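You operate a simulated robot arm through the tools that you are given. There is no shell and no other tool. Be economical: measure what you need, move in short steps, check, and stop when the job is done.

The job below is to be done with a simulated robot arm. You get a single attempt, and the scene is never put back.

TASK
Put things in order on the top of the herb bench. At the end: the silver small scoop stands where the clear beaker stood; the clear beaker from the top of the herb bench stands where the brown wooden spool stood; the beige paper sachet (marked "LAVENDER") from the top of the herb bench stands on top of the green leaves; the brown wooden spool is in the black pot; whatever was shut is shut again. Leave all else as you found it, and nothing knocked over.

Only the result counts: the job must be done as asked and must still hold three seconds after the hand-in. Knocking over, shifting, dropping, spilling or breaking anything else fails it.

THE ROBOT
A 7-joint arm with a two-finger parallel gripper, fixed in place. Base frame: the origin is at the foot of the arm, x ahead of it, y to its left, z up; the work surface is at about z = 0. Units: m, degrees, N and s.
With the tool pointing down near the work surface it reaches from about 0.24 to 0.62 m from the base axis. Its first joint turns from -66.0 to 66.0 degrees. Payload 2.6 kg.
The tool frame sits at the grasp point between the pads (the TCP): z along the fingers, y along the line on which they close. The tips reach 0.03 m beyond it. The gripper opens to 0.094 m. The fingers are 0.028 m wide and 0.01 m thick; the gripper's body (0.05 by 0.096 m) begins 0.055 m behind the TCP.
Orientation is that of the tool frame in the base frame, as a unit quaternion [w, x, y, z]. With the fingers straight down and closing along the base's y, the tool's x points along the base's -x, its y along +y and its z along -z.

THE INTERFACE
- The arm moves only by the tool nudge_tool. Its argument "motion" is a list of rows, each an object of numbers (a shift or turn left out is 0, a gripper value left out holds the last): "dx", "dy", "dz": the shift along the tool's x, y, z in cm; "wx", "wy", "wz": the turn, a rotation vector about the tool's x, y, z in degrees; "hand": the closure, from 0 (fully open) to 1 (shut). In form: [{"dx": .., "dy": .., "dz": .., "wx": .., "wy": .., "wz": .., "hand": ..}, ...]. A call has 1 to 10 rows; each row is the pose to reach, as a shift and turn from the pose commanded when the call began, along the tool's axes at that moment. Each row takes 0.2 s and may step no farther than 0.05 m and 8.6 degrees from the row before; otherwise, or with a gripper value out of range, the whole call is refused. A pose out of reach is approached as far as the arm can. The call stops where the force on the tool passes 40 N (or 10 N more than at its start, if that is more) or the arm is blocked; 0.2 s more then pass. Each finger travels about 0.072 m/s and halts on what it meets, pressing with about 37 N; the grip force reading is that of the motor and also rises with nothing between the fingers. The clock runs only during rows and for 0.2 s after the last one: add rows that repeat a pose to give the fingers time. The reply holds the time, the measured pose of the TCP, the force on the tool along the base axes, the opening and the grip force, in the units named above and with some noise.
- Cameras (640 x 400 px; columns grow to the right, rows downward): "scene" is fixed at [0.0287, 0.4284, 0.563]; the picture's right is [-0.81, -0.59, 0.00], its down [-0.34, 0.47, -0.81] and it looks along [0.48, -0.66, -0.59] (base axes); focal length 214 px, centre (320, 200). "wrist" rides on the gripper at [0.076, 0.014, -0.102] in the tool frame; the picture's right is [-0.18, 0.98, 0.00], its down [-0.75, -0.14, -0.64] and it looks along [-0.63, -0.12, 0.77] (tool axes); focal length 243 px, centre (320, 200). There is no depth. A picture from a camera that has moved, and an enlarged one, comes with that camera's place and axes in the base frame and with its lens.
- get_image(camera): a new picture of that camera. The clock stands still meanwhile.
- close_up(camera, box): a new picture of the part [left, top, right, bottom] of that camera's present view, enlarged. The clock stands still meanwhile.
- job_done(): hands the job in; it is judged then, once.

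Work in short steps. Places have to be worked out from the pictures, the camera data and where the tool is seen: move nearer, look again, correct. Check each grasp and each placing, and mend what went wrong. You have 120 turns and 64 pictures in all, those below and enlarged ones among them. Open the gripper and draw the arm clear of the work before you hand the job in, unless the task says otherwise; then end with one line.

The tools are called after "Emit:" as name(argument=value, ...) on one line, values as JSON. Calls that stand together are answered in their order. nudge_tool: Moves the arm, as the interface text tells. Its arguments: {"type":"object","properties":{"motion":{"type":"array","items":{"type":"object","properties":{"dx":{"type":"number"},"dy":{"type":"number"},"dz":{"type":"number"},"wx":{"type":"number"},"wy":{"type":"number"},"wz":{"type":"number"},"hand":{"type":"number"}}}}},"required":["motion"]} The other tools are called the same way: get_image (camera) takes a picture; close_up (camera, box) takes an enlarged picture of a part of a camera's view; job_done () hands the job in.

At the start:

```text
time_s: 0.0
position: [0.3593, -0.0507, 0.4239]
orientation: [0.0, 0.0, 1.0, 0.0]
ft_force: [-0.3, 0.0, 0.3]
opening: 0.094
grasp_force: 0.1
```

scene: 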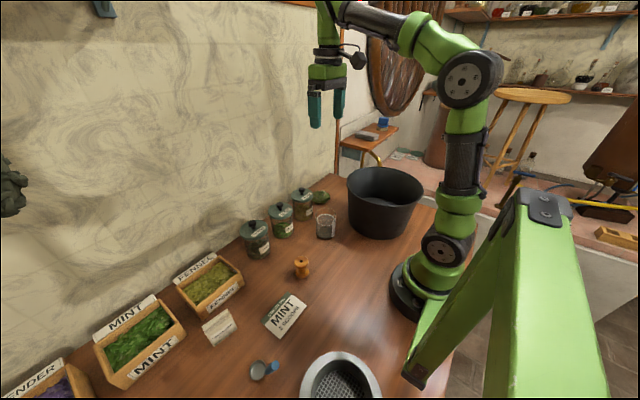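
wrist: 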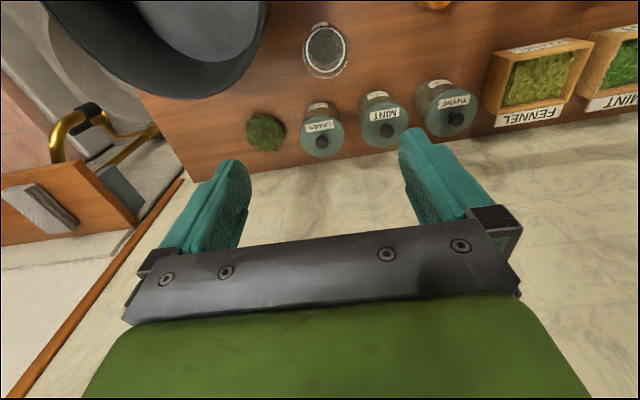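

I'll start by taking enlarged views of the bench to identify the objects.

Emit:
close_up(camera="scene", box=[160, 240, 400, 390])

Emit:
close_up(camera="scene", box=[230, 150, 430, 275])

Emit:
close_up(camera="scene", box=[0, 240, 240, 400])

```text
2.67 times, centred on (280, 315) of scene
camera zoom: at [0.0287, 0.4284, 0.563], right [-0.81, -0.59, 0.0], down [-0.34, 0.47, -0.81], along [0.48, -0.66, -0.59], focal length 572 px, centre (427, -107)
```

zoom: 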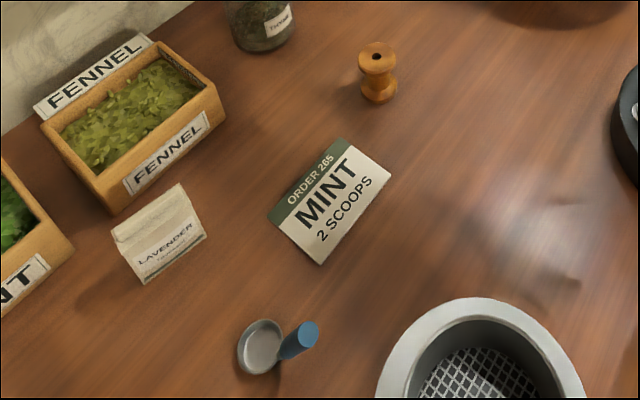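

```text
3.20 times, centred on (330, 212) of scene
camera zoom: at [0.0287, 0.4284, 0.563], right [-0.81, -0.59, 0.0], down [-0.34, 0.47, -0.81], along [0.48, -0.66, -0.59], focal length 686 px, centre (288, 160)
```

zoom: 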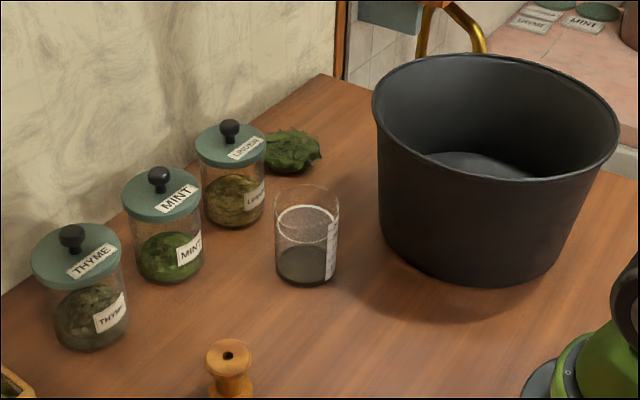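

```text
2.50 times, centred on (120, 320) of scene
camera zoom: at [0.0287, 0.4284, 0.563], right [-0.81, -0.59, 0.0], down [-0.34, 0.47, -0.81], along [0.48, -0.66, -0.59], focal length 536 px, centre (820, -100)
```

zoom: 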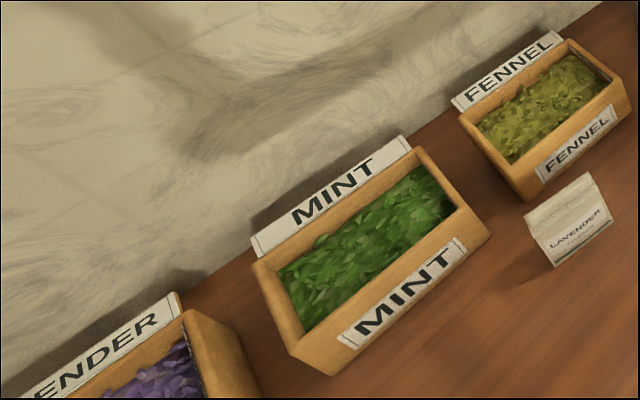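

The items are clear: the spool is near (0.31, 0.13), the beaker (0.35, -0.05), the scoop (0.22, 0.37), the Lavender sachet left of the mint card, the leaf bunch near (0.48, -0.20), and the pot centred near (0.23, -0.245) with its rim about 0.155 high. The spool goes first, so I'm moving above it.

Emit:
nudge_tool(motion=[{"dx": 0.7, "dy": 2.6, "dz": 3.2}, {"dx": 1.4, "dy": 5.2, "dz": 6.4}, {"dx": 2.1, "dy": 7.8, "dz": 9.6}, {"dx": 2.8, "dy": 10.4, "dz": 12.8}, {"dx": 3.5, "dy": 13, "dz": 16}, {"dx": 4.2, "dy": 15.6, "dz": 19.2}, {"dx": 4.9, "dy": 18.4, "dz": 22.4}, {"dx": 4.9, "dy": 18.4, "dz": 22.4}])

Emit:
get_image(camera="wrist")

Emit:
get_image(camera="scene")

```text
time_s: 1.8
position: [0.3089, 0.1359, 0.2006]
orientation: [0.0, 0.001, 1.0, 0.0]
ft_force: [0.4, 0.0, 1.0]
opening: 0.094
grasp_force: 0.0
```

```text
58 pictures are left
camera wrist: at [0.2326, 0.1481, 0.3022], right [0.18, 0.98, 0.0], down [0.75, -0.14, 0.64], along [0.63, -0.12, -0.77], focal length 243 px, centre (320, 200)
```

wrist: 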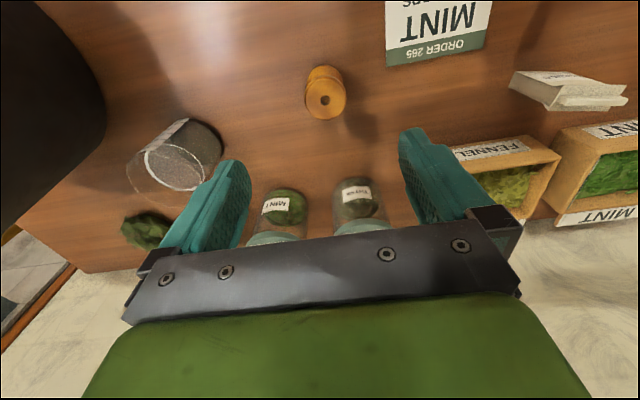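

```text
57 pictures are left
```

scene: 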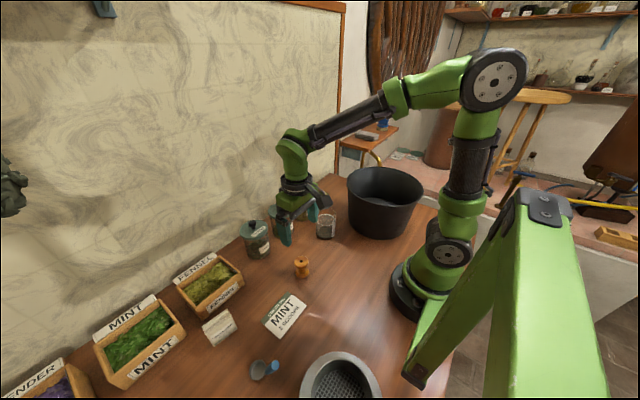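

Both cameras put the spool base near (0.304, 0.140) with its top at about 0.065–0.07. I'll go down partway and look again.

Emit:
nudge_tool(motion=[{"dx": 0.2, "dy": 0.2, "dz": 4}, {"dx": 0.4, "dy": 0.3, "dz": 8}, {"dx": 0.4, "dy": 0.3, "dz": 8}])

Emit:
get_image(camera="wrist")

```text
time_s: 2.6
position: [0.3062, 0.1359, 0.1187]
orientation: [0.0, 0.001, 1.0, -0.001]
ft_force: [0.0, 0.6, -0.1]
opening: 0.0942
grasp_force: 0.1
```

```text
56 pictures are left
camera wrist: at [0.2297, 0.1505, 0.2222], right [0.19, 0.98, 0.0], down [0.75, -0.14, 0.64], along [0.63, -0.12, -0.77], focal length 243 px, centre (320, 200)
```

wrist: 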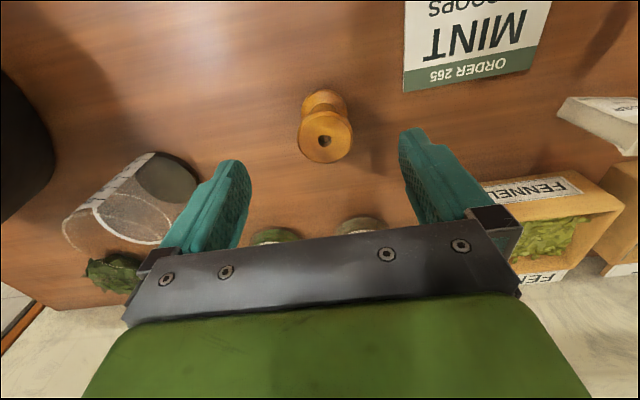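

The spool is at (0.3035, 0.139), about 0.068 tall. I'll descend around it to z≈0.042 and close.

Emit:
nudge_tool(motion=[{"dx": 0.25, "dy": 0.3, "dz": 3, "hand": 0}, {"dx": 0.25, "dy": 0.3, "dz": 6}, {"dx": 0.25, "dy": 0.3, "dz": 7.7}, {"dx": 0.25, "dy": 0.3, "dz": 7.7, "hand": 0.3}, {"dx": 0.25, "dy": 0.3, "dz": 7.7, "hand": 0.7}, {"dx": 0.25, "dy": 0.3, "dz": 7.7, "hand": 0.7}, {"dx": 0.25, "dy": 0.3, "dz": 7.7, "hand": 0.7}])

Emit:
get_image(camera="wrist")

```text
time_s: 4.2
position: [0.3037, 0.1394, 0.0436]
orientation: [0.0, 0.0, 1.0, 0.0]
ft_force: [0.0, 1.2, -0.7]
opening: 0.0437
grasp_force: 37.3
```

```text
55 pictures are left
camera wrist: at [0.2268, 0.1525, 0.1457], right [0.18, 0.98, 0.0], down [0.75, -0.14, 0.64], along [0.63, -0.12, -0.77], focal length 243 px, centre (320, 200)
```

wrist: 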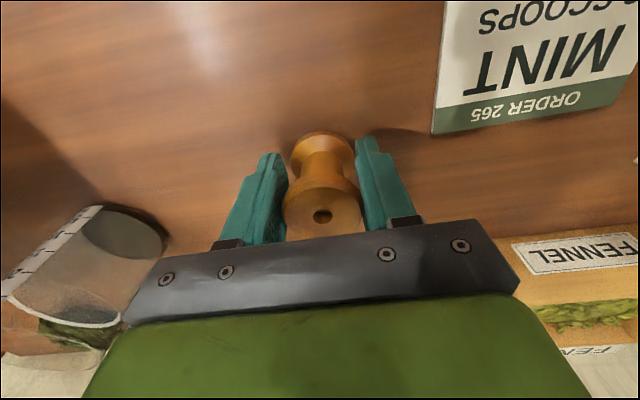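

The spool is held (opening 0.0437). I'll lift it straight up to about z=0.27.

Emit:
nudge_tool(motion=[{"dz": -3}, {"dz": -7}, {"dz": -11}, {"dz": -15}, {"dz": -19}, {"dz": -23}, {"dz": -23}])

Emit:
nudge_tool(motion=[{"dx": 0, "dy": -4}, {"dx": 0, "dy": -8.5}, {"dx": 0.5, "dy": -13}, {"dx": 1, "dy": -17.5}, {"dx": 2, "dy": -22}, {"dx": 3.5, "dy": -26}, {"dx": 5, "dy": -30}, {"dx": 6.5, "dy": -34}, {"dx": 6.5, "dy": -34}])

Emit:
get_image(camera="wrist")

Emit:
get_image(camera="scene")

```text
time_s: 5.8
position: [0.303, 0.1386, 0.2729]
orientation: [-0.001, -0.001, 1.0, 0.0]
ft_force: [-0.6, -0.3, -0.2]
opening: 0.0282
grasp_force: 0.0
```

```text
time_s: 7.8
position: [0.2385, -0.1998, 0.274]
orientation: [0.0, 0.0, 1.0, 0.0]
ft_force: [0.7, 0.4, 0.5]
opening: 0.0281
grasp_force: 0.0
```

```text
54 pictures are left
camera wrist: at [0.1625, -0.1865, 0.3759], right [0.18, 0.98, 0.0], down [0.75, -0.14, 0.64], along [0.63, -0.12, -0.77], focal length 243 px, centre (320, 200)
```

wrist: 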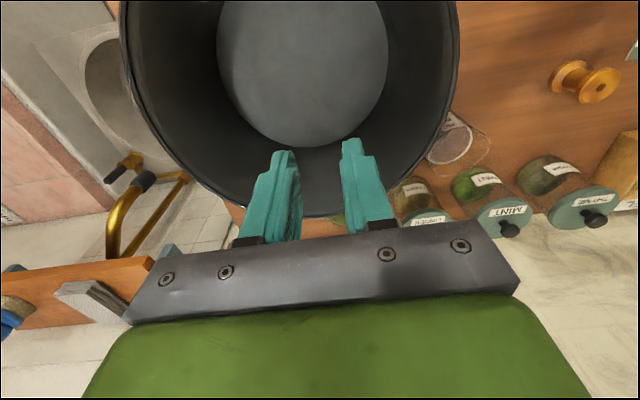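

```text
53 pictures are left
```

scene: 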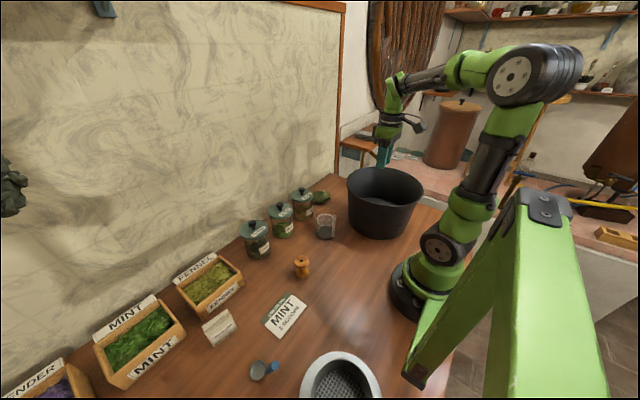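

The spool slipped out during the lift and looks to be back on the bench. I'll zoom in to see whether it's upright.

Emit:
close_up(camera="scene", box=[250, 220, 370, 295])

Emit:
nudge_tool(motion=[{"dx": -1, "dy": 4}, {"dx": -2, "dy": 8.5}, {"dx": -3.5, "dy": 13}, {"dx": -4.5, "dy": 17.5}, {"dx": -5.5, "dy": 22, "hand": 0.4}, {"dx": -6.5, "dy": 26, "hand": 0}, {"dx": -6.5, "dy": 30, "dz": 4}, {"dx": -6.5, "dy": 34, "dz": 8}, {"dx": -6.5, "dy": 34, "dz": 11}, {"dx": -6.5, "dy": 34, "dz": 11}])

Emit:
get_image(camera="wrist")

```text
5.33 times, centred on (310, 258) of scene
camera zoom: at [0.0287, 0.4284, 0.563], right [-0.81, -0.59, 0.0], down [-0.34, 0.47, -0.81], along [0.48, -0.66, -0.59], focal length 1144 px, centre (373, -107)
```

zoom: 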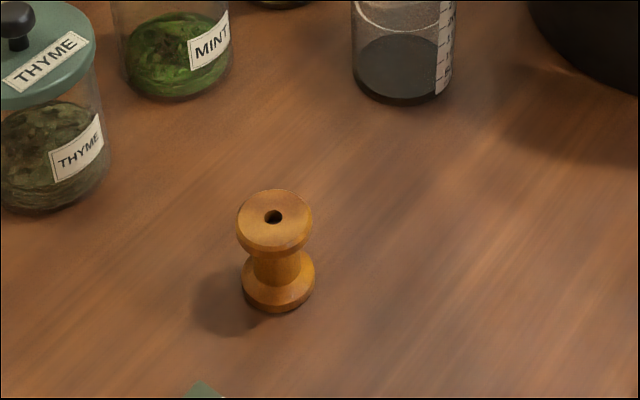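

```text
refused: row 7 steps farther than a row can; nothing moved
```

```text
51 pictures are left
camera wrist: at [0.1625, -0.1865, 0.3759], right [0.18, 0.98, 0.0], down [0.75, -0.14, 0.64], along [0.63, -0.12, -0.77], focal length 243 px, centre (320, 200)
```

wrist: 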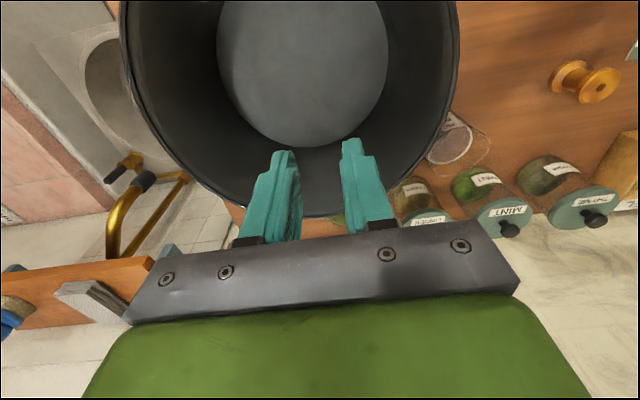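

The spool is still upright at about (0.308, 0.138), and only about 0.055 tall. I'll go back and regrip it lower, with full closure.

Emit:
nudge_tool(motion=[{"dx": -1, "dy": 4}, {"dx": -2, "dy": 8.5}, {"dx": -3.5, "dy": 13}, {"dx": -4.5, "dy": 17.5}, {"dx": -5.5, "dy": 22, "hand": 0.4}, {"dx": -6.5, "dy": 26, "hand": 0}, {"dx": -6.5, "dy": 30, "dz": 2}, {"dx": -6.5, "dy": 34, "dz": 5}, {"dx": -6.5, "dy": 34, "dz": 9.5}, {"dx": -6.5, "dy": 34, "dz": 14}])

Emit:
get_image(camera="wrist")

```text
time_s: 10.0
position: [0.3047, 0.1397, 0.1345]
orientation: [0.001, 0.0, 1.0, 0.0]
ft_force: [0.1, -0.8, 1.1]
opening: 0.094
grasp_force: 0.1
```

```text
50 pictures are left
camera wrist: at [0.2274, 0.1535, 0.2367], right [0.18, 0.98, 0.0], down [0.75, -0.14, 0.64], along [0.63, -0.12, -0.77], focal length 243 px, centre (320, 200)
```

wrist: 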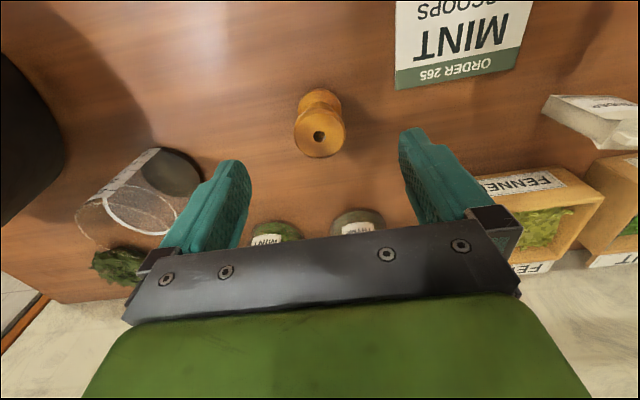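

It's at about (0.307, 0.138). I'll descend to z≈0.036 and close fully.

Emit:
nudge_tool(motion=[{"dx": -0.35, "dy": -0.1, "dz": 4}, {"dx": -0.35, "dy": -0.1, "dz": 7.5}, {"dx": -0.35, "dy": -0.1, "dz": 9.8}, {"dx": -0.35, "dy": -0.1, "dz": 9.8, "hand": 0.3}, {"dx": -0.35, "dy": -0.1, "dz": 9.8, "hand": 1}, {"dx": -0.35, "dy": -0.1, "dz": 9.8, "hand": 1}, {"dx": -0.35, "dy": -0.1, "dz": 9.8, "hand": 1}])

Emit:
nudge_tool(motion=[{"dz": -0.5, "hand": 1}, {"dz": -1}, {"dz": -2}, {"dz": -3}])

Emit:
get_image(camera="wrist")

```text
time_s: 11.6
position: [0.3054, 0.138, 0.0355]
orientation: [-0.001, 0.001, 1.0, 0.001]
ft_force: [-0.6, -0.2, 0.7]
opening: 0.0416
grasp_force: 37.2
```

```text
time_s: 12.6
position: [0.3062, 0.138, 0.0656]
orientation: [0.0, 0.0, 1.0, 0.0]
ft_force: [-0.1, 0.2, -0.3]
opening: 0.0413
grasp_force: 37.1
```

```text
49 pictures are left
camera wrist: at [0.2299, 0.1514, 0.168], right [0.18, 0.98, 0.0], down [0.75, -0.14, 0.64], along [0.63, -0.12, -0.77], focal length 243 px, centre (320, 200)
```

wrist: 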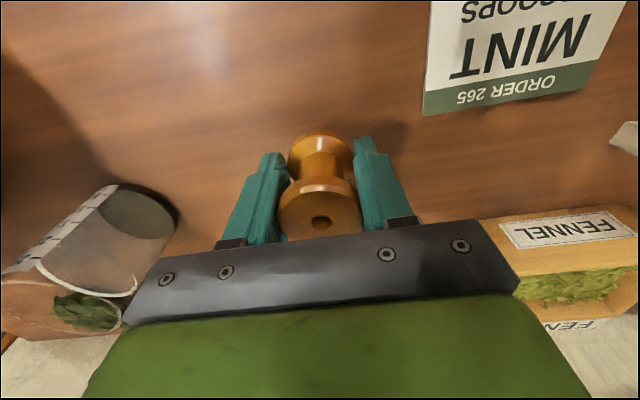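

It holds (opening 0.041, 37 N). I'll lift on and carry it to the pot, at lower speed.

Emit:
nudge_tool(motion=[{"dz": -2.5, "hand": 1}, {"dz": -5}, {"dz": -7.5}, {"dz": -10}, {"dz": -12.5}, {"dz": -15}, {"dz": -17.5}, {"dz": -20}, {"dz": -20}])

Emit:
nudge_tool(motion=[{"dx": 0, "dy": -3}, {"dx": 0, "dy": -7}, {"dx": 0.5, "dy": -11}, {"dx": 1, "dy": -15}, {"dx": 2, "dy": -19}, {"dx": 3.5, "dy": -23}, {"dx": 5, "dy": -27}, {"dx": 6.5, "dy": -31}, {"dx": 7.5, "dy": -35}, {"dx": 7.5, "dy": -37.3}])

Emit:
get_image(camera="wrist")

```text
time_s: 14.6
position: [0.3058, 0.1371, 0.2649]
orientation: [0.0, 0.001, 1.0, 0.001]
ft_force: [-0.1, 0.3, -1.3]
opening: 0.041
grasp_force: 36.8
```

```text
time_s: 16.8
position: [0.2308, -0.2357, 0.2654]
orientation: [0.0, 0.001, 1.0, 0.0]
ft_force: [-0.8, -0.7, -0.2]
opening: 0.0407
grasp_force: 36.9
```

```text
48 pictures are left
camera wrist: at [0.1534, -0.2224, 0.3679], right [0.18, 0.98, 0.0], down [0.75, -0.14, 0.64], along [0.63, -0.12, -0.77], focal length 243 px, centre (320, 200)
```

wrist: 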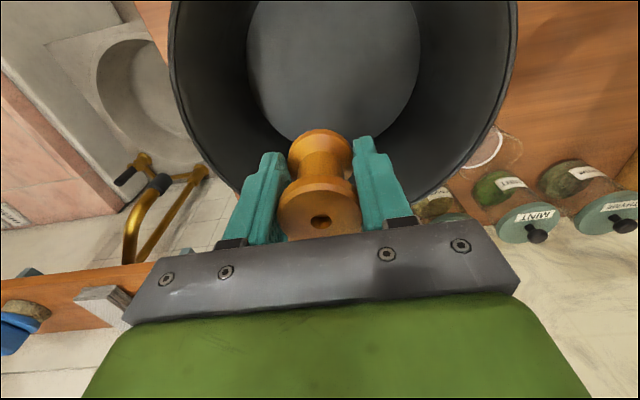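

It's over the pot. I'll lower straight down towards the floor, then creep until it touches.

Emit:
nudge_tool(motion=[{"dz": 3, "hand": 1}, {"dz": 6}, {"dz": 9}, {"dz": 12}, {"dz": 14.5}, {"dz": 17}, {"dz": 19}, {"dz": 19}])

Emit:
get_image(camera="wrist")

```text
time_s: 18.6
position: [0.2315, -0.2355, 0.0732]
orientation: [0.0, 0.001, 1.0, 0.0]
ft_force: [0.5, -0.1, -0.8]
opening: 0.0409
grasp_force: 36.6
```

```text
47 pictures are left
camera wrist: at [0.1545, -0.2213, 0.1771], right [0.19, 0.98, 0.0], down [0.75, -0.14, 0.64], along [0.63, -0.12, -0.77], focal length 243 px, centre (320, 200)
```

wrist: 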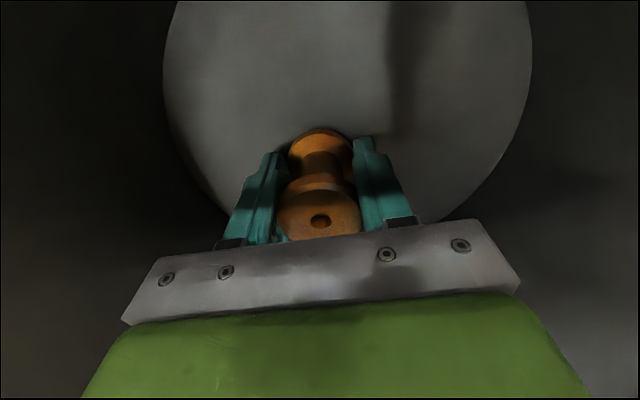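

Plenty of clearance all round. I'm creeping down in small steps and watching the force.

Emit:
nudge_tool(motion=[{"dz": 0.6}, {"dz": 1.2}, {"dz": 1.7}, {"dz": 2.1}, {"dz": 2.1}])

```text
time_s: 19.3
position: [0.2343, -0.2359, 0.0655]
orientation: [0.004, 0.001, 1.0, -0.001]
ft_force: [-1.2, 2.4, 8.6]
opening: 0.0403
grasp_force: 37.0
stopped in row 3: the force on the tool passed its limit (the readings are from after the stop); the commanded pose is now the measured one
```

It met contact at TCP z=0.0655. I'll check whether that's the pot floor or something else.

Emit:
get_image(camera="scene")

Emit:
get_image(camera="wrist")

```text
46 pictures are left
```

scene: 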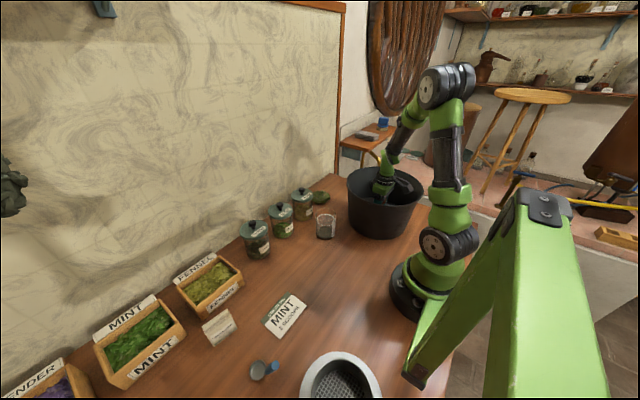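

```text
45 pictures are left
camera wrist: at [0.156, -0.2221, 0.1683], right [0.19, 0.98, 0.0], down [0.75, -0.14, 0.65], along [0.64, -0.12, -0.76], focal length 243 px, centre (320, 200)
```

wrist: 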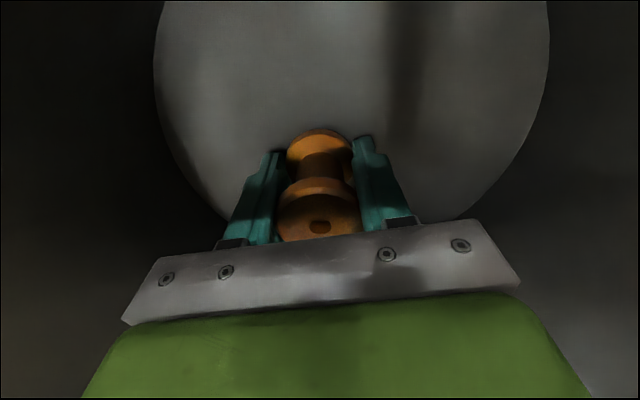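

The floor's size in successive views puts it near z=0.03, so the spool is resting on the pot floor. I'll release and rise a little to check.

Emit:
nudge_tool(motion=[{"hand": 0.6}, {"hand": 0.4}, {"hand": 0.3}, {"hand": 0.3}, {"dz": -3}, {"dz": -7}, {"dz": -11}, {"dz": -15}, {"dz": -19}, {"dz": -19}])

Emit:
get_image(camera="wrist")

```text
time_s: 21.5
position: [0.2318, -0.2353, 0.2565]
orientation: [0.003, 0.001, 1.0, 0.0]
ft_force: [-1.1, -0.6, -0.5]
opening: 0.0659
grasp_force: 0.0
```

```text
44 pictures are left
camera wrist: at [0.1547, -0.2221, 0.3587], right [0.19, 0.98, 0.0], down [0.75, -0.14, 0.65], along [0.64, -0.12, -0.76], focal length 243 px, centre (320, 200)
```

wrist: 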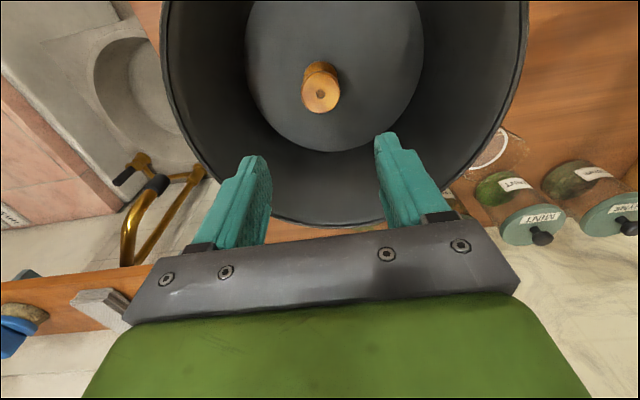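

The spool stands upright in the pot. Next is the beaker near (0.348, -0.044): I'm moving above it with the fingers open and looking.

Emit:
nudge_tool(motion=[{"dx": -2, "dy": 3.5, "wy": 0.34, "hand": 0}, {"dx": -4, "dy": 7, "wy": 0.34}, {"dx": -6, "dy": 10.5, "wy": 0.34}, {"dx": -8, "dy": 14, "wy": 0.34}, {"dx": -10, "dy": 17, "wy": 0.34}, {"dx": -11.6, "dy": 19, "dz": 2, "wy": 0.34}, {"dx": -11.6, "dy": 19, "dz": 4, "wy": 0.34}, {"dx": -11.6, "dy": 19, "dz": 4, "wy": 0.34}])

Emit:
get_image(camera="wrist")

```text
time_s: 23.3
position: [0.3487, -0.0459, 0.2152]
orientation: [0.001, 0.001, 1.0, -0.001]
ft_force: [0.1, -0.3, -0.4]
opening: 0.0938
grasp_force: 0.1
```

```text
43 pictures are left
camera wrist: at [0.2728, -0.032, 0.3182], right [0.19, 0.98, 0.0], down [0.75, -0.14, 0.64], along [0.63, -0.12, -0.77], focal length 243 px, centre (320, 200)
```

wrist: 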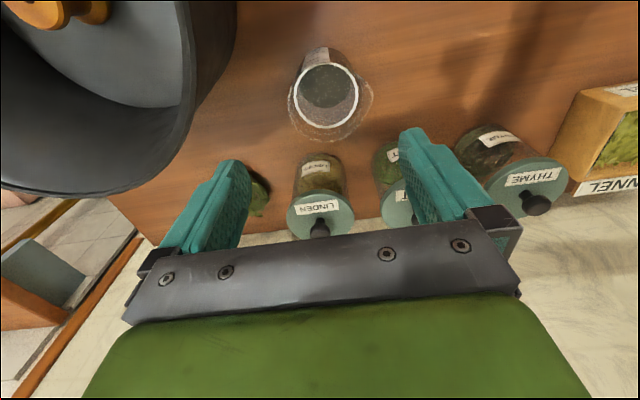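

A closer look at the beaker.

Emit:
close_up(camera="wrist", box=[240, 25, 420, 155])

```text
3.08 times, centred on (330, 90) of wrist
camera zoom: at [0.2728, -0.032, 0.3182], right [0.19, 0.98, 0.0], down [0.75, -0.14, 0.64], along [0.63, -0.12, -0.77], focal length 746 px, centre (289, 538)
```

zoom: 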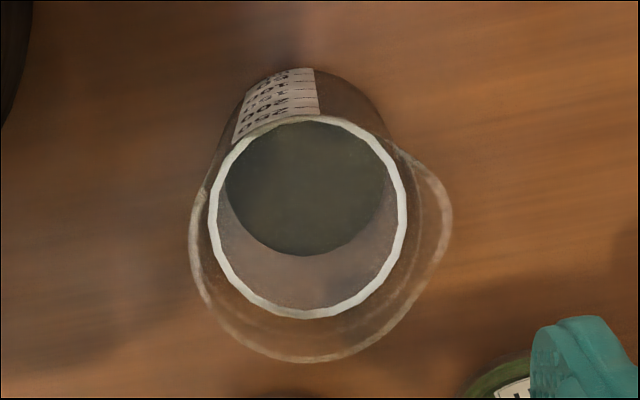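

The beaker is centred near (0.348, -0.041) with its rim at about 0.095 and its spout facing +y. I'll turn the hand 72° so the fingers close clear of the spout.

Emit:
nudge_tool(motion=[{"wz": 8}, {"wz": 16}, {"wz": 24}, {"wz": 32}, {"wz": 40}, {"wz": 48}, {"wz": 56}, {"wz": 64}, {"wz": 72}, {"wz": 72}])

Emit:
get_image(camera="wrist")

```text
time_s: 25.5
position: [0.3491, -0.046, 0.2164]
orientation: [0.001, 0.589, 0.808, 0.0]
ft_force: [-0.1, -0.1, 0.2]
opening: 0.0942
grasp_force: 0.0
```

```text
41 pictures are left
camera wrist: at [0.3385, 0.0304, 0.3188], right [0.99, 0.13, 0.0], down [0.1, -0.76, 0.64], along [0.08, -0.64, -0.77], focal length 243 px, centre (320, 200)
```

wrist: 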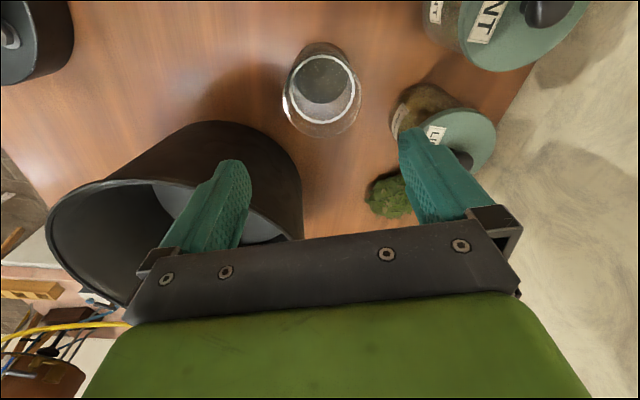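

This view confirms the beaker centre at (0.349, -0.041). I'll descend around it to z≈0.055 and close.

Emit:
nudge_tool(motion=[{"dx": 0.5, "dy": 0.15, "dz": 3}, {"dx": 0.5, "dy": 0.15, "dz": 6}, {"dx": 0.5, "dy": 0.15, "dz": 8.5}, {"dx": 0.5, "dy": 0.15, "dz": 10}, {"dx": 0.5, "dy": 0.15, "dz": 10}])

Emit:
get_image(camera="wrist")

```text
time_s: 26.7
position: [0.3485, -0.0417, 0.1163]
orientation: [0.001, 0.588, 0.809, 0.0]
ft_force: [-0.1, 0.6, 0.5]
opening: 0.0937
grasp_force: 0.1
```

```text
40 pictures are left
camera wrist: at [0.3379, 0.0349, 0.219], right [0.99, 0.13, 0.0], down [0.1, -0.76, 0.64], along [0.08, -0.64, -0.77], focal length 243 px, centre (320, 200)
```

wrist: 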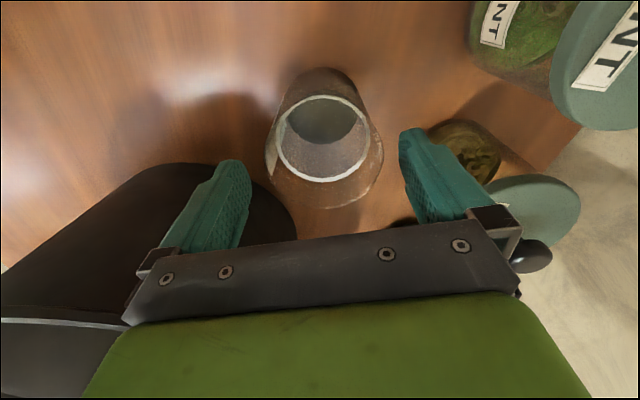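

It's centred between the fingers and the jars are clear. I'm descending and closing.

Emit:
nudge_tool(motion=[{"dx": 0.2, "dz": 2}, {"dx": 0.2, "dz": 4}, {"dx": 0.2, "dz": 6}, {"dx": 0.2, "dz": 6, "hand": 0.2}, {"dx": 0.2, "dz": 6, "hand": 1}, {"dx": 0.2, "dz": 6, "hand": 1}, {"dx": 0.2, "dz": 6, "hand": 1}])

Emit:
nudge_tool(motion=[{"dz": -0.3, "hand": 1}, {"dz": -0.8}, {"dz": -1.5}, {"dz": -2.5}, {"dz": -2.5}])

Emit:
get_image(camera="wrist")

```text
time_s: 28.3
position: [0.3465, -0.0388, 0.0573]
orientation: [0.0, 0.589, 0.808, -0.001]
ft_force: [-0.3, 0.2, 0.4]
opening: 0.0698
grasp_force: 36.7
```

```text
time_s: 29.5
position: [0.3478, -0.0382, 0.0813]
orientation: [0.0, 0.588, 0.809, -0.001]
ft_force: [0.1, 0.0, -2.8]
opening: 0.0696
grasp_force: 36.8
```

```text
39 pictures are left
camera wrist: at [0.3374, 0.0375, 0.1839], right [0.99, 0.13, 0.0], down [0.1, -0.76, 0.64], along [0.08, -0.64, -0.77], focal length 243 px, centre (320, 200)
```

wrist: 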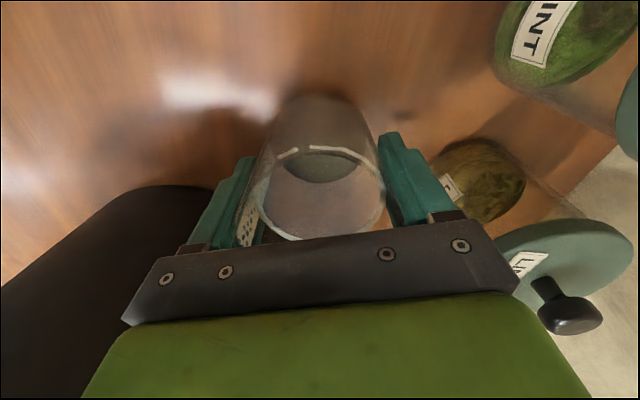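

The beaker is held. I'll lift it a bit more and carry it slowly and level to the spool's old spot.

Emit:
nudge_tool(motion=[{"dz": -1}, {"dz": -2.5, "dx": 0.7}, {"dz": -4, "dx": 2.3, "dy": 0.2}, {"dz": -4, "dx": 4.8, "dy": 0.4}, {"dz": -4, "dx": 7.6, "dy": 0.7}, {"dz": -4, "dx": 10.6, "dy": 0.9}, {"dz": -4, "dx": 13.4, "dy": 1.2}, {"dz": -4, "dx": 16, "dy": 1.4}, {"dz": -4, "dx": 17.7, "dy": 1.6}, {"dz": -4, "dx": 18.3, "dy": 1.6}])

Emit:
get_image(camera="scene")

Emit:
get_image(camera="wrist")

```text
time_s: 31.7
position: [0.3051, 0.1403, 0.1213]
orientation: [0.002, 0.589, 0.808, -0.002]
ft_force: [-0.5, 0.4, -3.3]
opening: 0.0697
grasp_force: 36.9
```

```text
38 pictures are left
```

scene: 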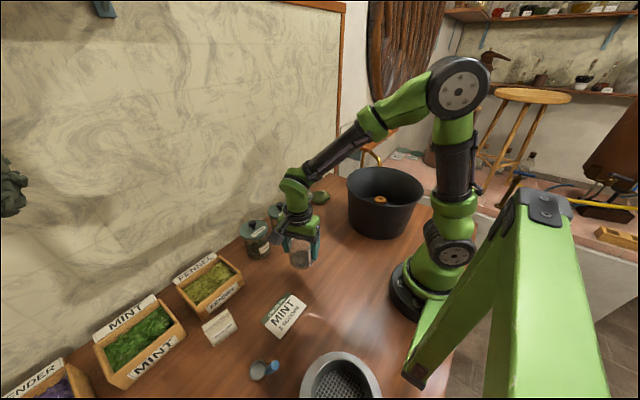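

```text
37 pictures are left
camera wrist: at [0.296, 0.2169, 0.223], right [0.99, 0.13, 0.0], down [0.1, -0.76, 0.64], along [0.08, -0.64, -0.77], focal length 243 px, centre (320, 200)
```

wrist: 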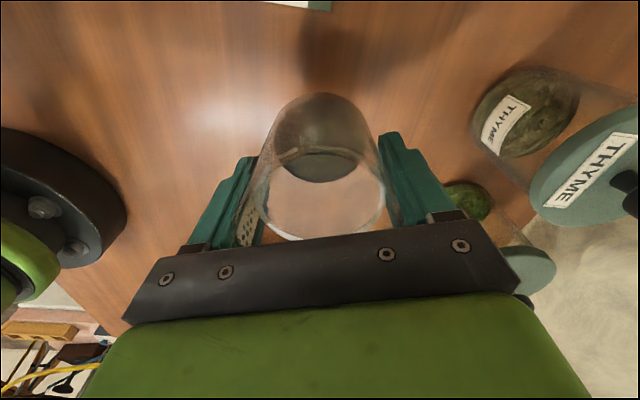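

It's in position. I'm lowering to the same height it was grasped at (0.0575).

Emit:
nudge_tool(motion=[{"dy": 0.1, "dz": 1.5}, {"dy": 0.1, "dz": 3}, {"dy": 0.1, "dz": 4.5}, {"dy": 0.1, "dz": 5.5}, {"dy": 0.1, "dz": 6}, {"dy": 0.1, "dz": 6.3}, {"dy": 0.1, "dz": 6.3}])

```text
time_s: 33.3
position: [0.3073, 0.14, 0.0579]
orientation: [0.0, 0.589, 0.808, 0.0]
ft_force: [0.6, 0.0, -3.2]
opening: 0.0699
grasp_force: 36.6
```

The weight is still on the tool, so I'm creeping down a few more millimetres.

Emit:
nudge_tool(motion=[{"dz": 0.1}, {"dz": 0.15}, {"dz": 0.15}])

```text
time_s: 34.1
position: [0.3067, 0.1405, 0.0562]
orientation: [0.001, 0.588, 0.809, -0.001]
ft_force: [-0.1, 0.8, -2.9]
opening: 0.0697
grasp_force: 37.3
```

Emit:
nudge_tool(motion=[{"dz": 0.1}, {"dz": 0.2}, {"dz": 0.2}])

```text
time_s: 34.9
position: [0.3088, 0.1417, 0.0552]
orientation: [0.002, 0.588, 0.809, 0.001]
ft_force: [-6.1, -5.3, 27.2]
opening: 0.0696
grasp_force: 37.3
```

Now it bears firmly on the bench. I'll back off 1 mm, then open gently and rise.

Emit:
nudge_tool(motion=[{"dz": -0.1}, {"dz": -0.1}, {"dz": -0.1, "hand": 0.2}, {"dz": -0.1, "hand": 0}, {"dz": -0.1, "hand": 0}, {"dz": -0.1, "hand": 0}])

Emit:
nudge_tool(motion=[{"dz": -2}, {"dz": -5}, {"dz": -9}, {"dz": -13}, {"dz": -17}, {"dz": -17}])

Emit:
get_image(camera="wrist")

Emit:
close_up(camera="scene", box=[160, 220, 400, 370])

```text
time_s: 36.3
position: [0.3074, 0.1407, 0.0551]
orientation: [0.001, 0.589, 0.808, 0.0]
ft_force: [-0.2, 1.1, -0.6]
opening: 0.0935
grasp_force: 0.1
```

```text
time_s: 37.7
position: [0.3067, 0.142, 0.2257]
orientation: [0.001, 0.588, 0.809, -0.001]
ft_force: [0.4, 0.1, 0.2]
opening: 0.0944
grasp_force: 0.1
```

```text
36 pictures are left
camera wrist: at [0.2964, 0.2173, 0.3295], right [0.99, 0.13, 0.0], down [0.1, -0.76, 0.64], along [0.08, -0.64, -0.77], focal length 243 px, centre (320, 200)
```

wrist: 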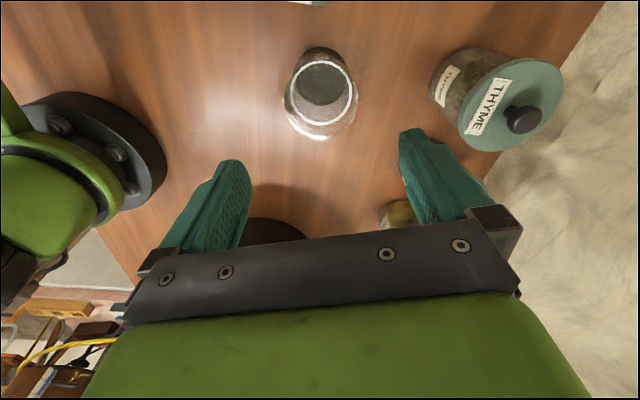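

```text
2.67 times, centred on (280, 295) of scene
camera zoom: at [0.0287, 0.4284, 0.563], right [-0.81, -0.59, 0.0], down [-0.34, 0.47, -0.81], along [0.48, -0.66, -0.59], focal length 572 px, centre (427, -53)
```

zoom: 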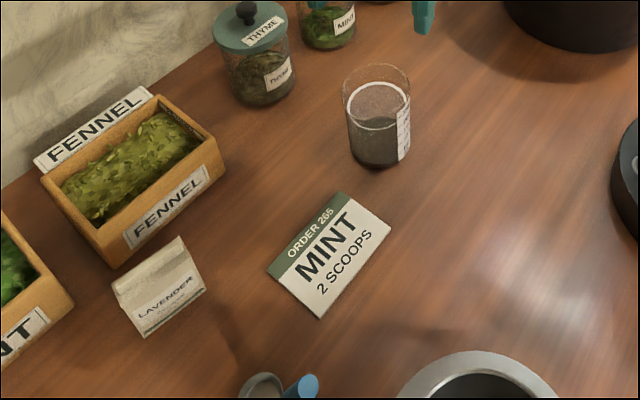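

The beaker stands upright on the spool's old spot (0.307, 0.139). Next is the scoop: I'm moving near it while turning the hand back.

Emit:
nudge_tool(motion=[{"dx": 1, "dz": -1, "wz": -8}, {"dx": 2.5, "dz": -2, "wz": -16}, {"dx": 5, "dy": -0.5, "dz": -3, "wz": -24}, {"dx": 8, "dy": -1, "dz": -3, "wz": -32}, {"dx": 11, "dy": -1.2, "dz": -3, "wz": -40}, {"dx": 14, "dy": -1.5, "dz": -3, "wz": -48}, {"dx": 17, "dy": -1.8, "dz": -3, "wz": -56}, {"dx": 19.3, "dy": -1.8, "dz": -3, "wz": -64}, {"dx": 19.3, "dy": -1.8, "dz": -3, "wz": -72}, {"dx": 19.3, "dy": -1.8, "dz": -3, "wz": -72}])

Emit:
get_image(camera="wrist")

Emit:
close_up(camera="scene", box=[200, 325, 320, 400])

```text
time_s: 39.9
position: [0.2313, 0.3196, 0.2545]
orientation: [0.002, -0.001, 1.0, -0.001]
ft_force: [0.5, 0.3, 0.8]
opening: 0.094
grasp_force: 0.0
```

```text
34 pictures are left
camera wrist: at [0.1545, 0.333, 0.357], right [0.18, 0.98, 0.0], down [0.75, -0.14, 0.64], along [0.63, -0.12, -0.77], focal length 243 px, centre (320, 200)
```

wrist: 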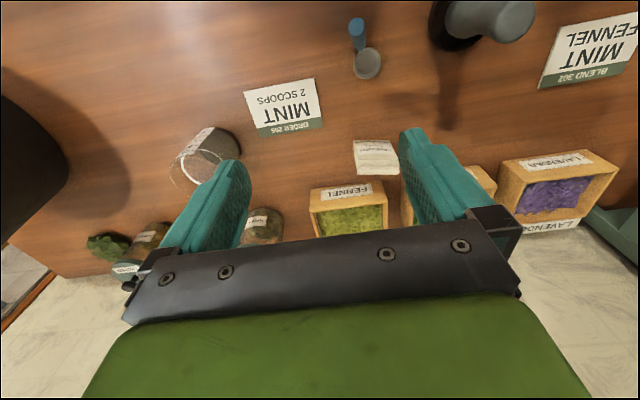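

```text
5.33 times, centred on (260, 362) of scene
camera zoom: at [0.0287, 0.4284, 0.563], right [-0.81, -0.59, 0.0], down [-0.34, 0.47, -0.81], along [0.48, -0.66, -0.59], focal length 1144 px, centre (640, -667)
```

zoom: 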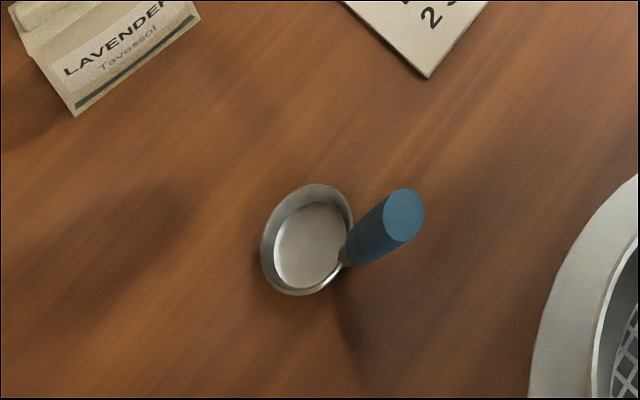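

Triangulating from both views, the scoop bowl centre is (0.229, 0.378). Its blue handle rises from about (0.205, 0.373, 0.03) to (0.177, 0.36, 0.093). I'll turn the hand -25° to straddle the handle and look from closer.

Emit:
nudge_tool(motion=[{"dx": 0.8, "dy": 1.2, "dz": 1, "wz": -6}, {"dx": 1.6, "dy": 2.4, "dz": 3, "wz": -12}, {"dx": 2.6, "dy": 3.6, "dz": 5, "wz": -18}, {"dx": 3.6, "dy": 4.9, "dz": 7, "wz": -25}, {"dx": 3.6, "dy": 4.9, "dz": 8, "wz": -25}, {"dx": 3.6, "dy": 4.9, "dz": 8, "wz": -25}])

Emit:
get_image(camera="wrist")

```text
time_s: 41.3
position: [0.1956, 0.3678, 0.1744]
orientation: [0.001, -0.215, 0.977, -0.001]
ft_force: [0.7, -0.2, 0.4]
opening: 0.094
grasp_force: 0.1
```

```text
32 pictures are left
camera wrist: at [0.1199, 0.3478, 0.2766], right [-0.25, 0.97, 0.0], down [0.74, 0.19, 0.64], along [0.62, 0.16, -0.77], focal length 243 px, centre (320, 200)
```

wrist: 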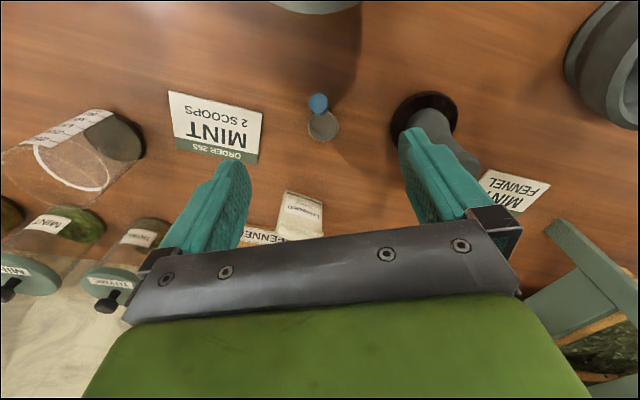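

The handle and bowl positions agree with the earlier fix. I'll partly close the fingers for clearance from the mill at (0.19, 0.49), then descend around the handle.

Emit:
nudge_tool(motion=[{"dx": 0.9, "dy": 0.15, "dz": 1, "hand": 0.45}, {"dx": 0.9, "dy": 0.15, "dz": 3}, {"dx": 0.9, "dy": 0.15, "dz": 5}, {"dx": 0.9, "dy": 0.15, "dz": 5}])

Emit:
get_image(camera="wrist")

```text
time_s: 42.3
position: [0.1867, 0.3657, 0.123]
orientation: [0.001, -0.216, 0.976, 0.0]
ft_force: [-0.1, -0.6, -0.4]
opening: 0.0519
grasp_force: 0.0
```

```text
31 pictures are left
camera wrist: at [0.1107, 0.3454, 0.2272], right [-0.25, 0.97, 0.0], down [0.74, 0.19, 0.64], along [0.62, 0.16, -0.77], focal length 243 px, centre (320, 200)
```

wrist: 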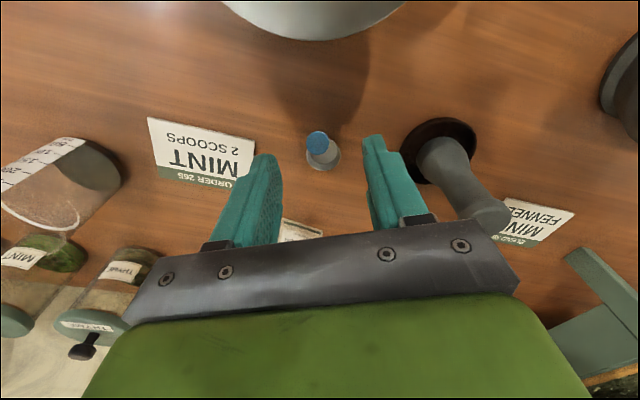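

The handle is centred between the fingers. I'm descending to z≈0.066 and closing.

Emit:
nudge_tool(motion=[{"dz": 2}, {"dz": 4}, {"dz": 5.7}, {"dz": 5.7, "hand": 0.7}, {"dz": 5.7, "hand": 1}, {"dz": 5.7, "hand": 1}, {"dz": 5.7, "hand": 1}])

Emit:
get_image(camera="wrist")

```text
time_s: 43.9
position: [0.1865, 0.3651, 0.0684]
orientation: [0.001, -0.216, 0.976, -0.001]
ft_force: [-0.6, -1.2, 0.0]
opening: 0.0163
grasp_force: 36.9
```

```text
30 pictures are left
camera wrist: at [0.1105, 0.3455, 0.1703], right [-0.25, 0.97, 0.0], down [0.74, 0.19, 0.64], along [0.62, 0.16, -0.77], focal length 243 px, centre (320, 200)
```

wrist: 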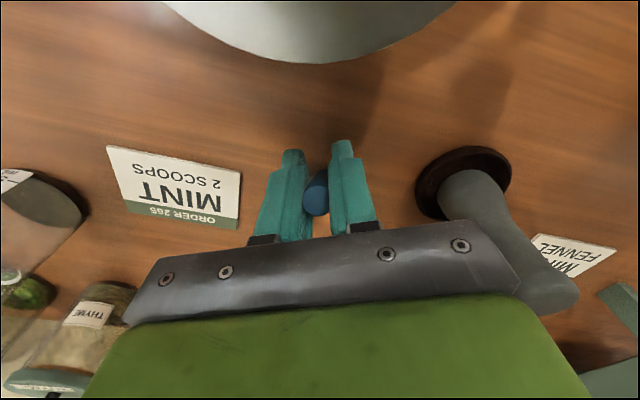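

The handle is gripped (0.0163 wide). I'm lifting slowly.

Emit:
nudge_tool(motion=[{"dz": -0.5, "hand": 1}, {"dz": -1.5}, {"dz": -3}, {"dz": -5}, {"dz": -7.5}, {"dz": -10}, {"dz": -12.5}, {"dz": -12.5}])

Emit:
close_up(camera="scene", box=[160, 250, 400, 400])

Emit:
get_image(camera="wrist")

```text
time_s: 45.7
position: [0.1866, 0.366, 0.194]
orientation: [0.001, -0.215, 0.977, 0.0]
ft_force: [-0.4, -0.1, -0.6]
opening: 0.0162
grasp_force: 36.5
```

```text
2.67 times, centred on (280, 325) of scene
camera zoom: at [0.0287, 0.4284, 0.563], right [-0.81, -0.59, 0.0], down [-0.34, 0.47, -0.81], along [0.48, -0.66, -0.59], focal length 572 px, centre (427, -133)
```

zoom: 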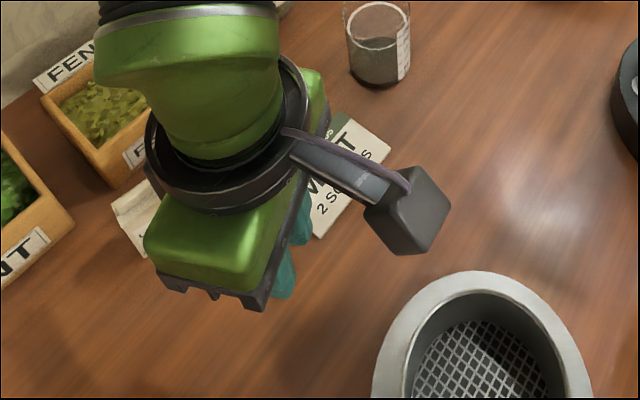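

```text
28 pictures are left
camera wrist: at [0.1109, 0.3463, 0.2964], right [-0.25, 0.97, 0.0], down [0.74, 0.19, 0.64], along [0.62, 0.16, -0.77], focal length 243 px, centre (320, 200)
```

wrist: 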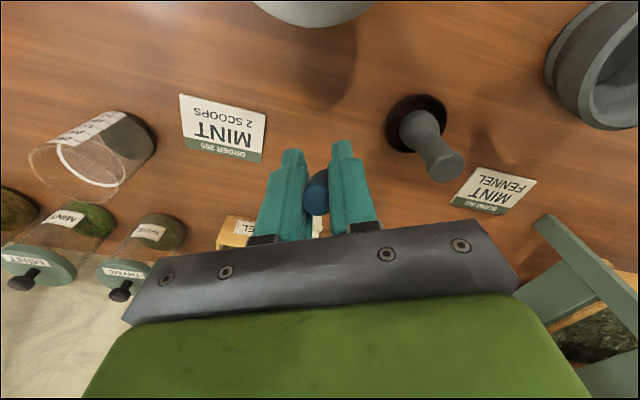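

The scoop is held firmly and in the same pose. I'll carry it over to the beaker's old spot, turning the hand back to 0°.

Emit:
nudge_tool(motion=[{"dx": 0.4, "dy": -2.5, "dz": -1.5}, {"dx": 0.9, "dy": -6.5, "dz": -2.5, "wz": 3}, {"dx": 1.5, "dy": -11, "dz": -2.5, "wz": 6}, {"dx": 2.1, "dy": -15.5, "dz": -2.5, "wz": 9}, {"dx": 2.8, "dy": -20, "dz": -2.5, "wz": 12}, {"dx": 3.4, "dy": -24.5, "dz": -2.5, "wz": 15}, {"dx": 4.0, "dy": -29, "dz": -2.5, "wz": 18}, {"dx": 4.6, "dy": -33.5, "dz": -2.5, "wz": 21}, {"dx": 5.2, "dy": -38, "dz": -2.5, "wz": 24.8}, {"dx": 5.8, "dy": -41.5, "dz": -2.5, "wz": 24.8}])

Emit:
get_image(camera="wrist")

Emit:
close_up(camera="scene", box=[230, 120, 430, 295])

```text
time_s: 47.9
position: [0.3088, -0.0367, 0.2198]
orientation: [0.0, -0.001, 1.0, 0.0]
ft_force: [-0.7, -0.2, -0.1]
opening: 0.0167
grasp_force: 37.1
```

```text
27 pictures are left
camera wrist: at [0.232, -0.0226, 0.3218], right [0.18, 0.98, 0.0], down [0.75, -0.14, 0.64], along [0.63, -0.12, -0.77], focal length 243 px, centre (320, 200)
```

wrist: 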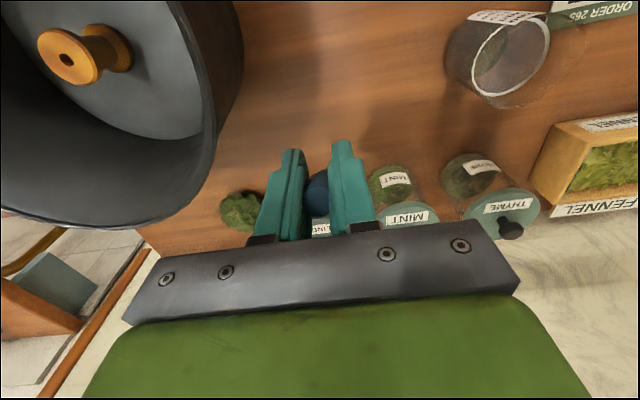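

```text
2.29 times, centred on (330, 208) of scene
camera zoom: at [0.0287, 0.4285, 0.563], right [-0.81, -0.59, 0.0], down [-0.34, 0.47, -0.81], along [0.48, -0.66, -0.59], focal length 490 px, centre (297, 183)
```

zoom: 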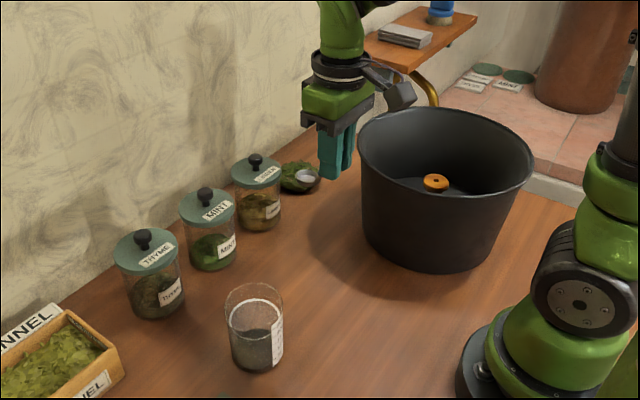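

The scoop bowl is visible at the fingertips, still held. I'm lowering to just above contact height.

Emit:
nudge_tool(motion=[{"dz": 3}, {"dz": 6}, {"dz": 9}, {"dz": 12}, {"dz": 13.5}, {"dz": 14.3}, {"dz": 14.8}, {"dz": 14.8}])

Emit:
close_up(camera="scene", box=[270, 170, 390, 245])

```text
time_s: 49.7
position: [0.3079, -0.0354, 0.0709]
orientation: [0.0, -0.001, 1.0, -0.001]
ft_force: [0.3, -0.1, -1.0]
opening: 0.0163
grasp_force: 36.8
```

```text
5.33 times, centred on (330, 208) of scene
camera zoom: at [0.0287, 0.4284, 0.563], right [-0.81, -0.59, 0.0], down [-0.34, 0.47, -0.81], along [0.48, -0.66, -0.59], focal length 1144 px, centre (267, 160)
```

zoom: 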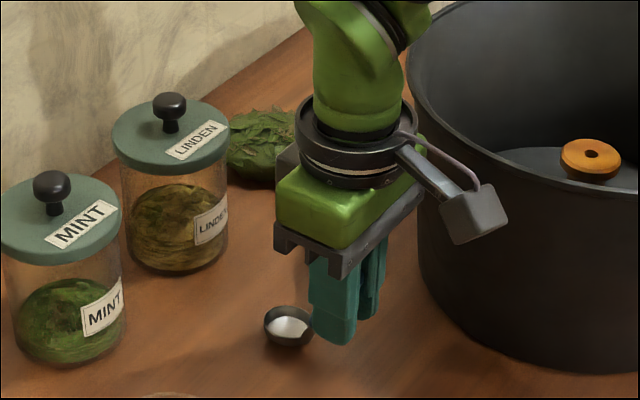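

The bowl is at about (0.352, -0.042), as intended. I'm creeping down until it touches.

Emit:
nudge_tool(motion=[{"dz": 0.1}, {"dz": 0.2}, {"dz": 0.25}, {"dz": 0.25}])

```text
time_s: 50.7
position: [0.3084, -0.0352, 0.0686]
orientation: [0.0, -0.001, 1.0, 0.0]
ft_force: [0.2, 0.4, -0.8]
opening: 0.0165
grasp_force: 37.2
```

Emit:
nudge_tool(motion=[{"dz": 0.1}, {"dz": 0.2}, {"dz": 0.2}])

```text
time_s: 51.5
position: [0.3096, -0.0348, 0.0668]
orientation: [0.002, -0.001, 1.0, -0.001]
ft_force: [-8.7, 2.2, 30.0]
opening: 0.0164
grasp_force: 36.7
```

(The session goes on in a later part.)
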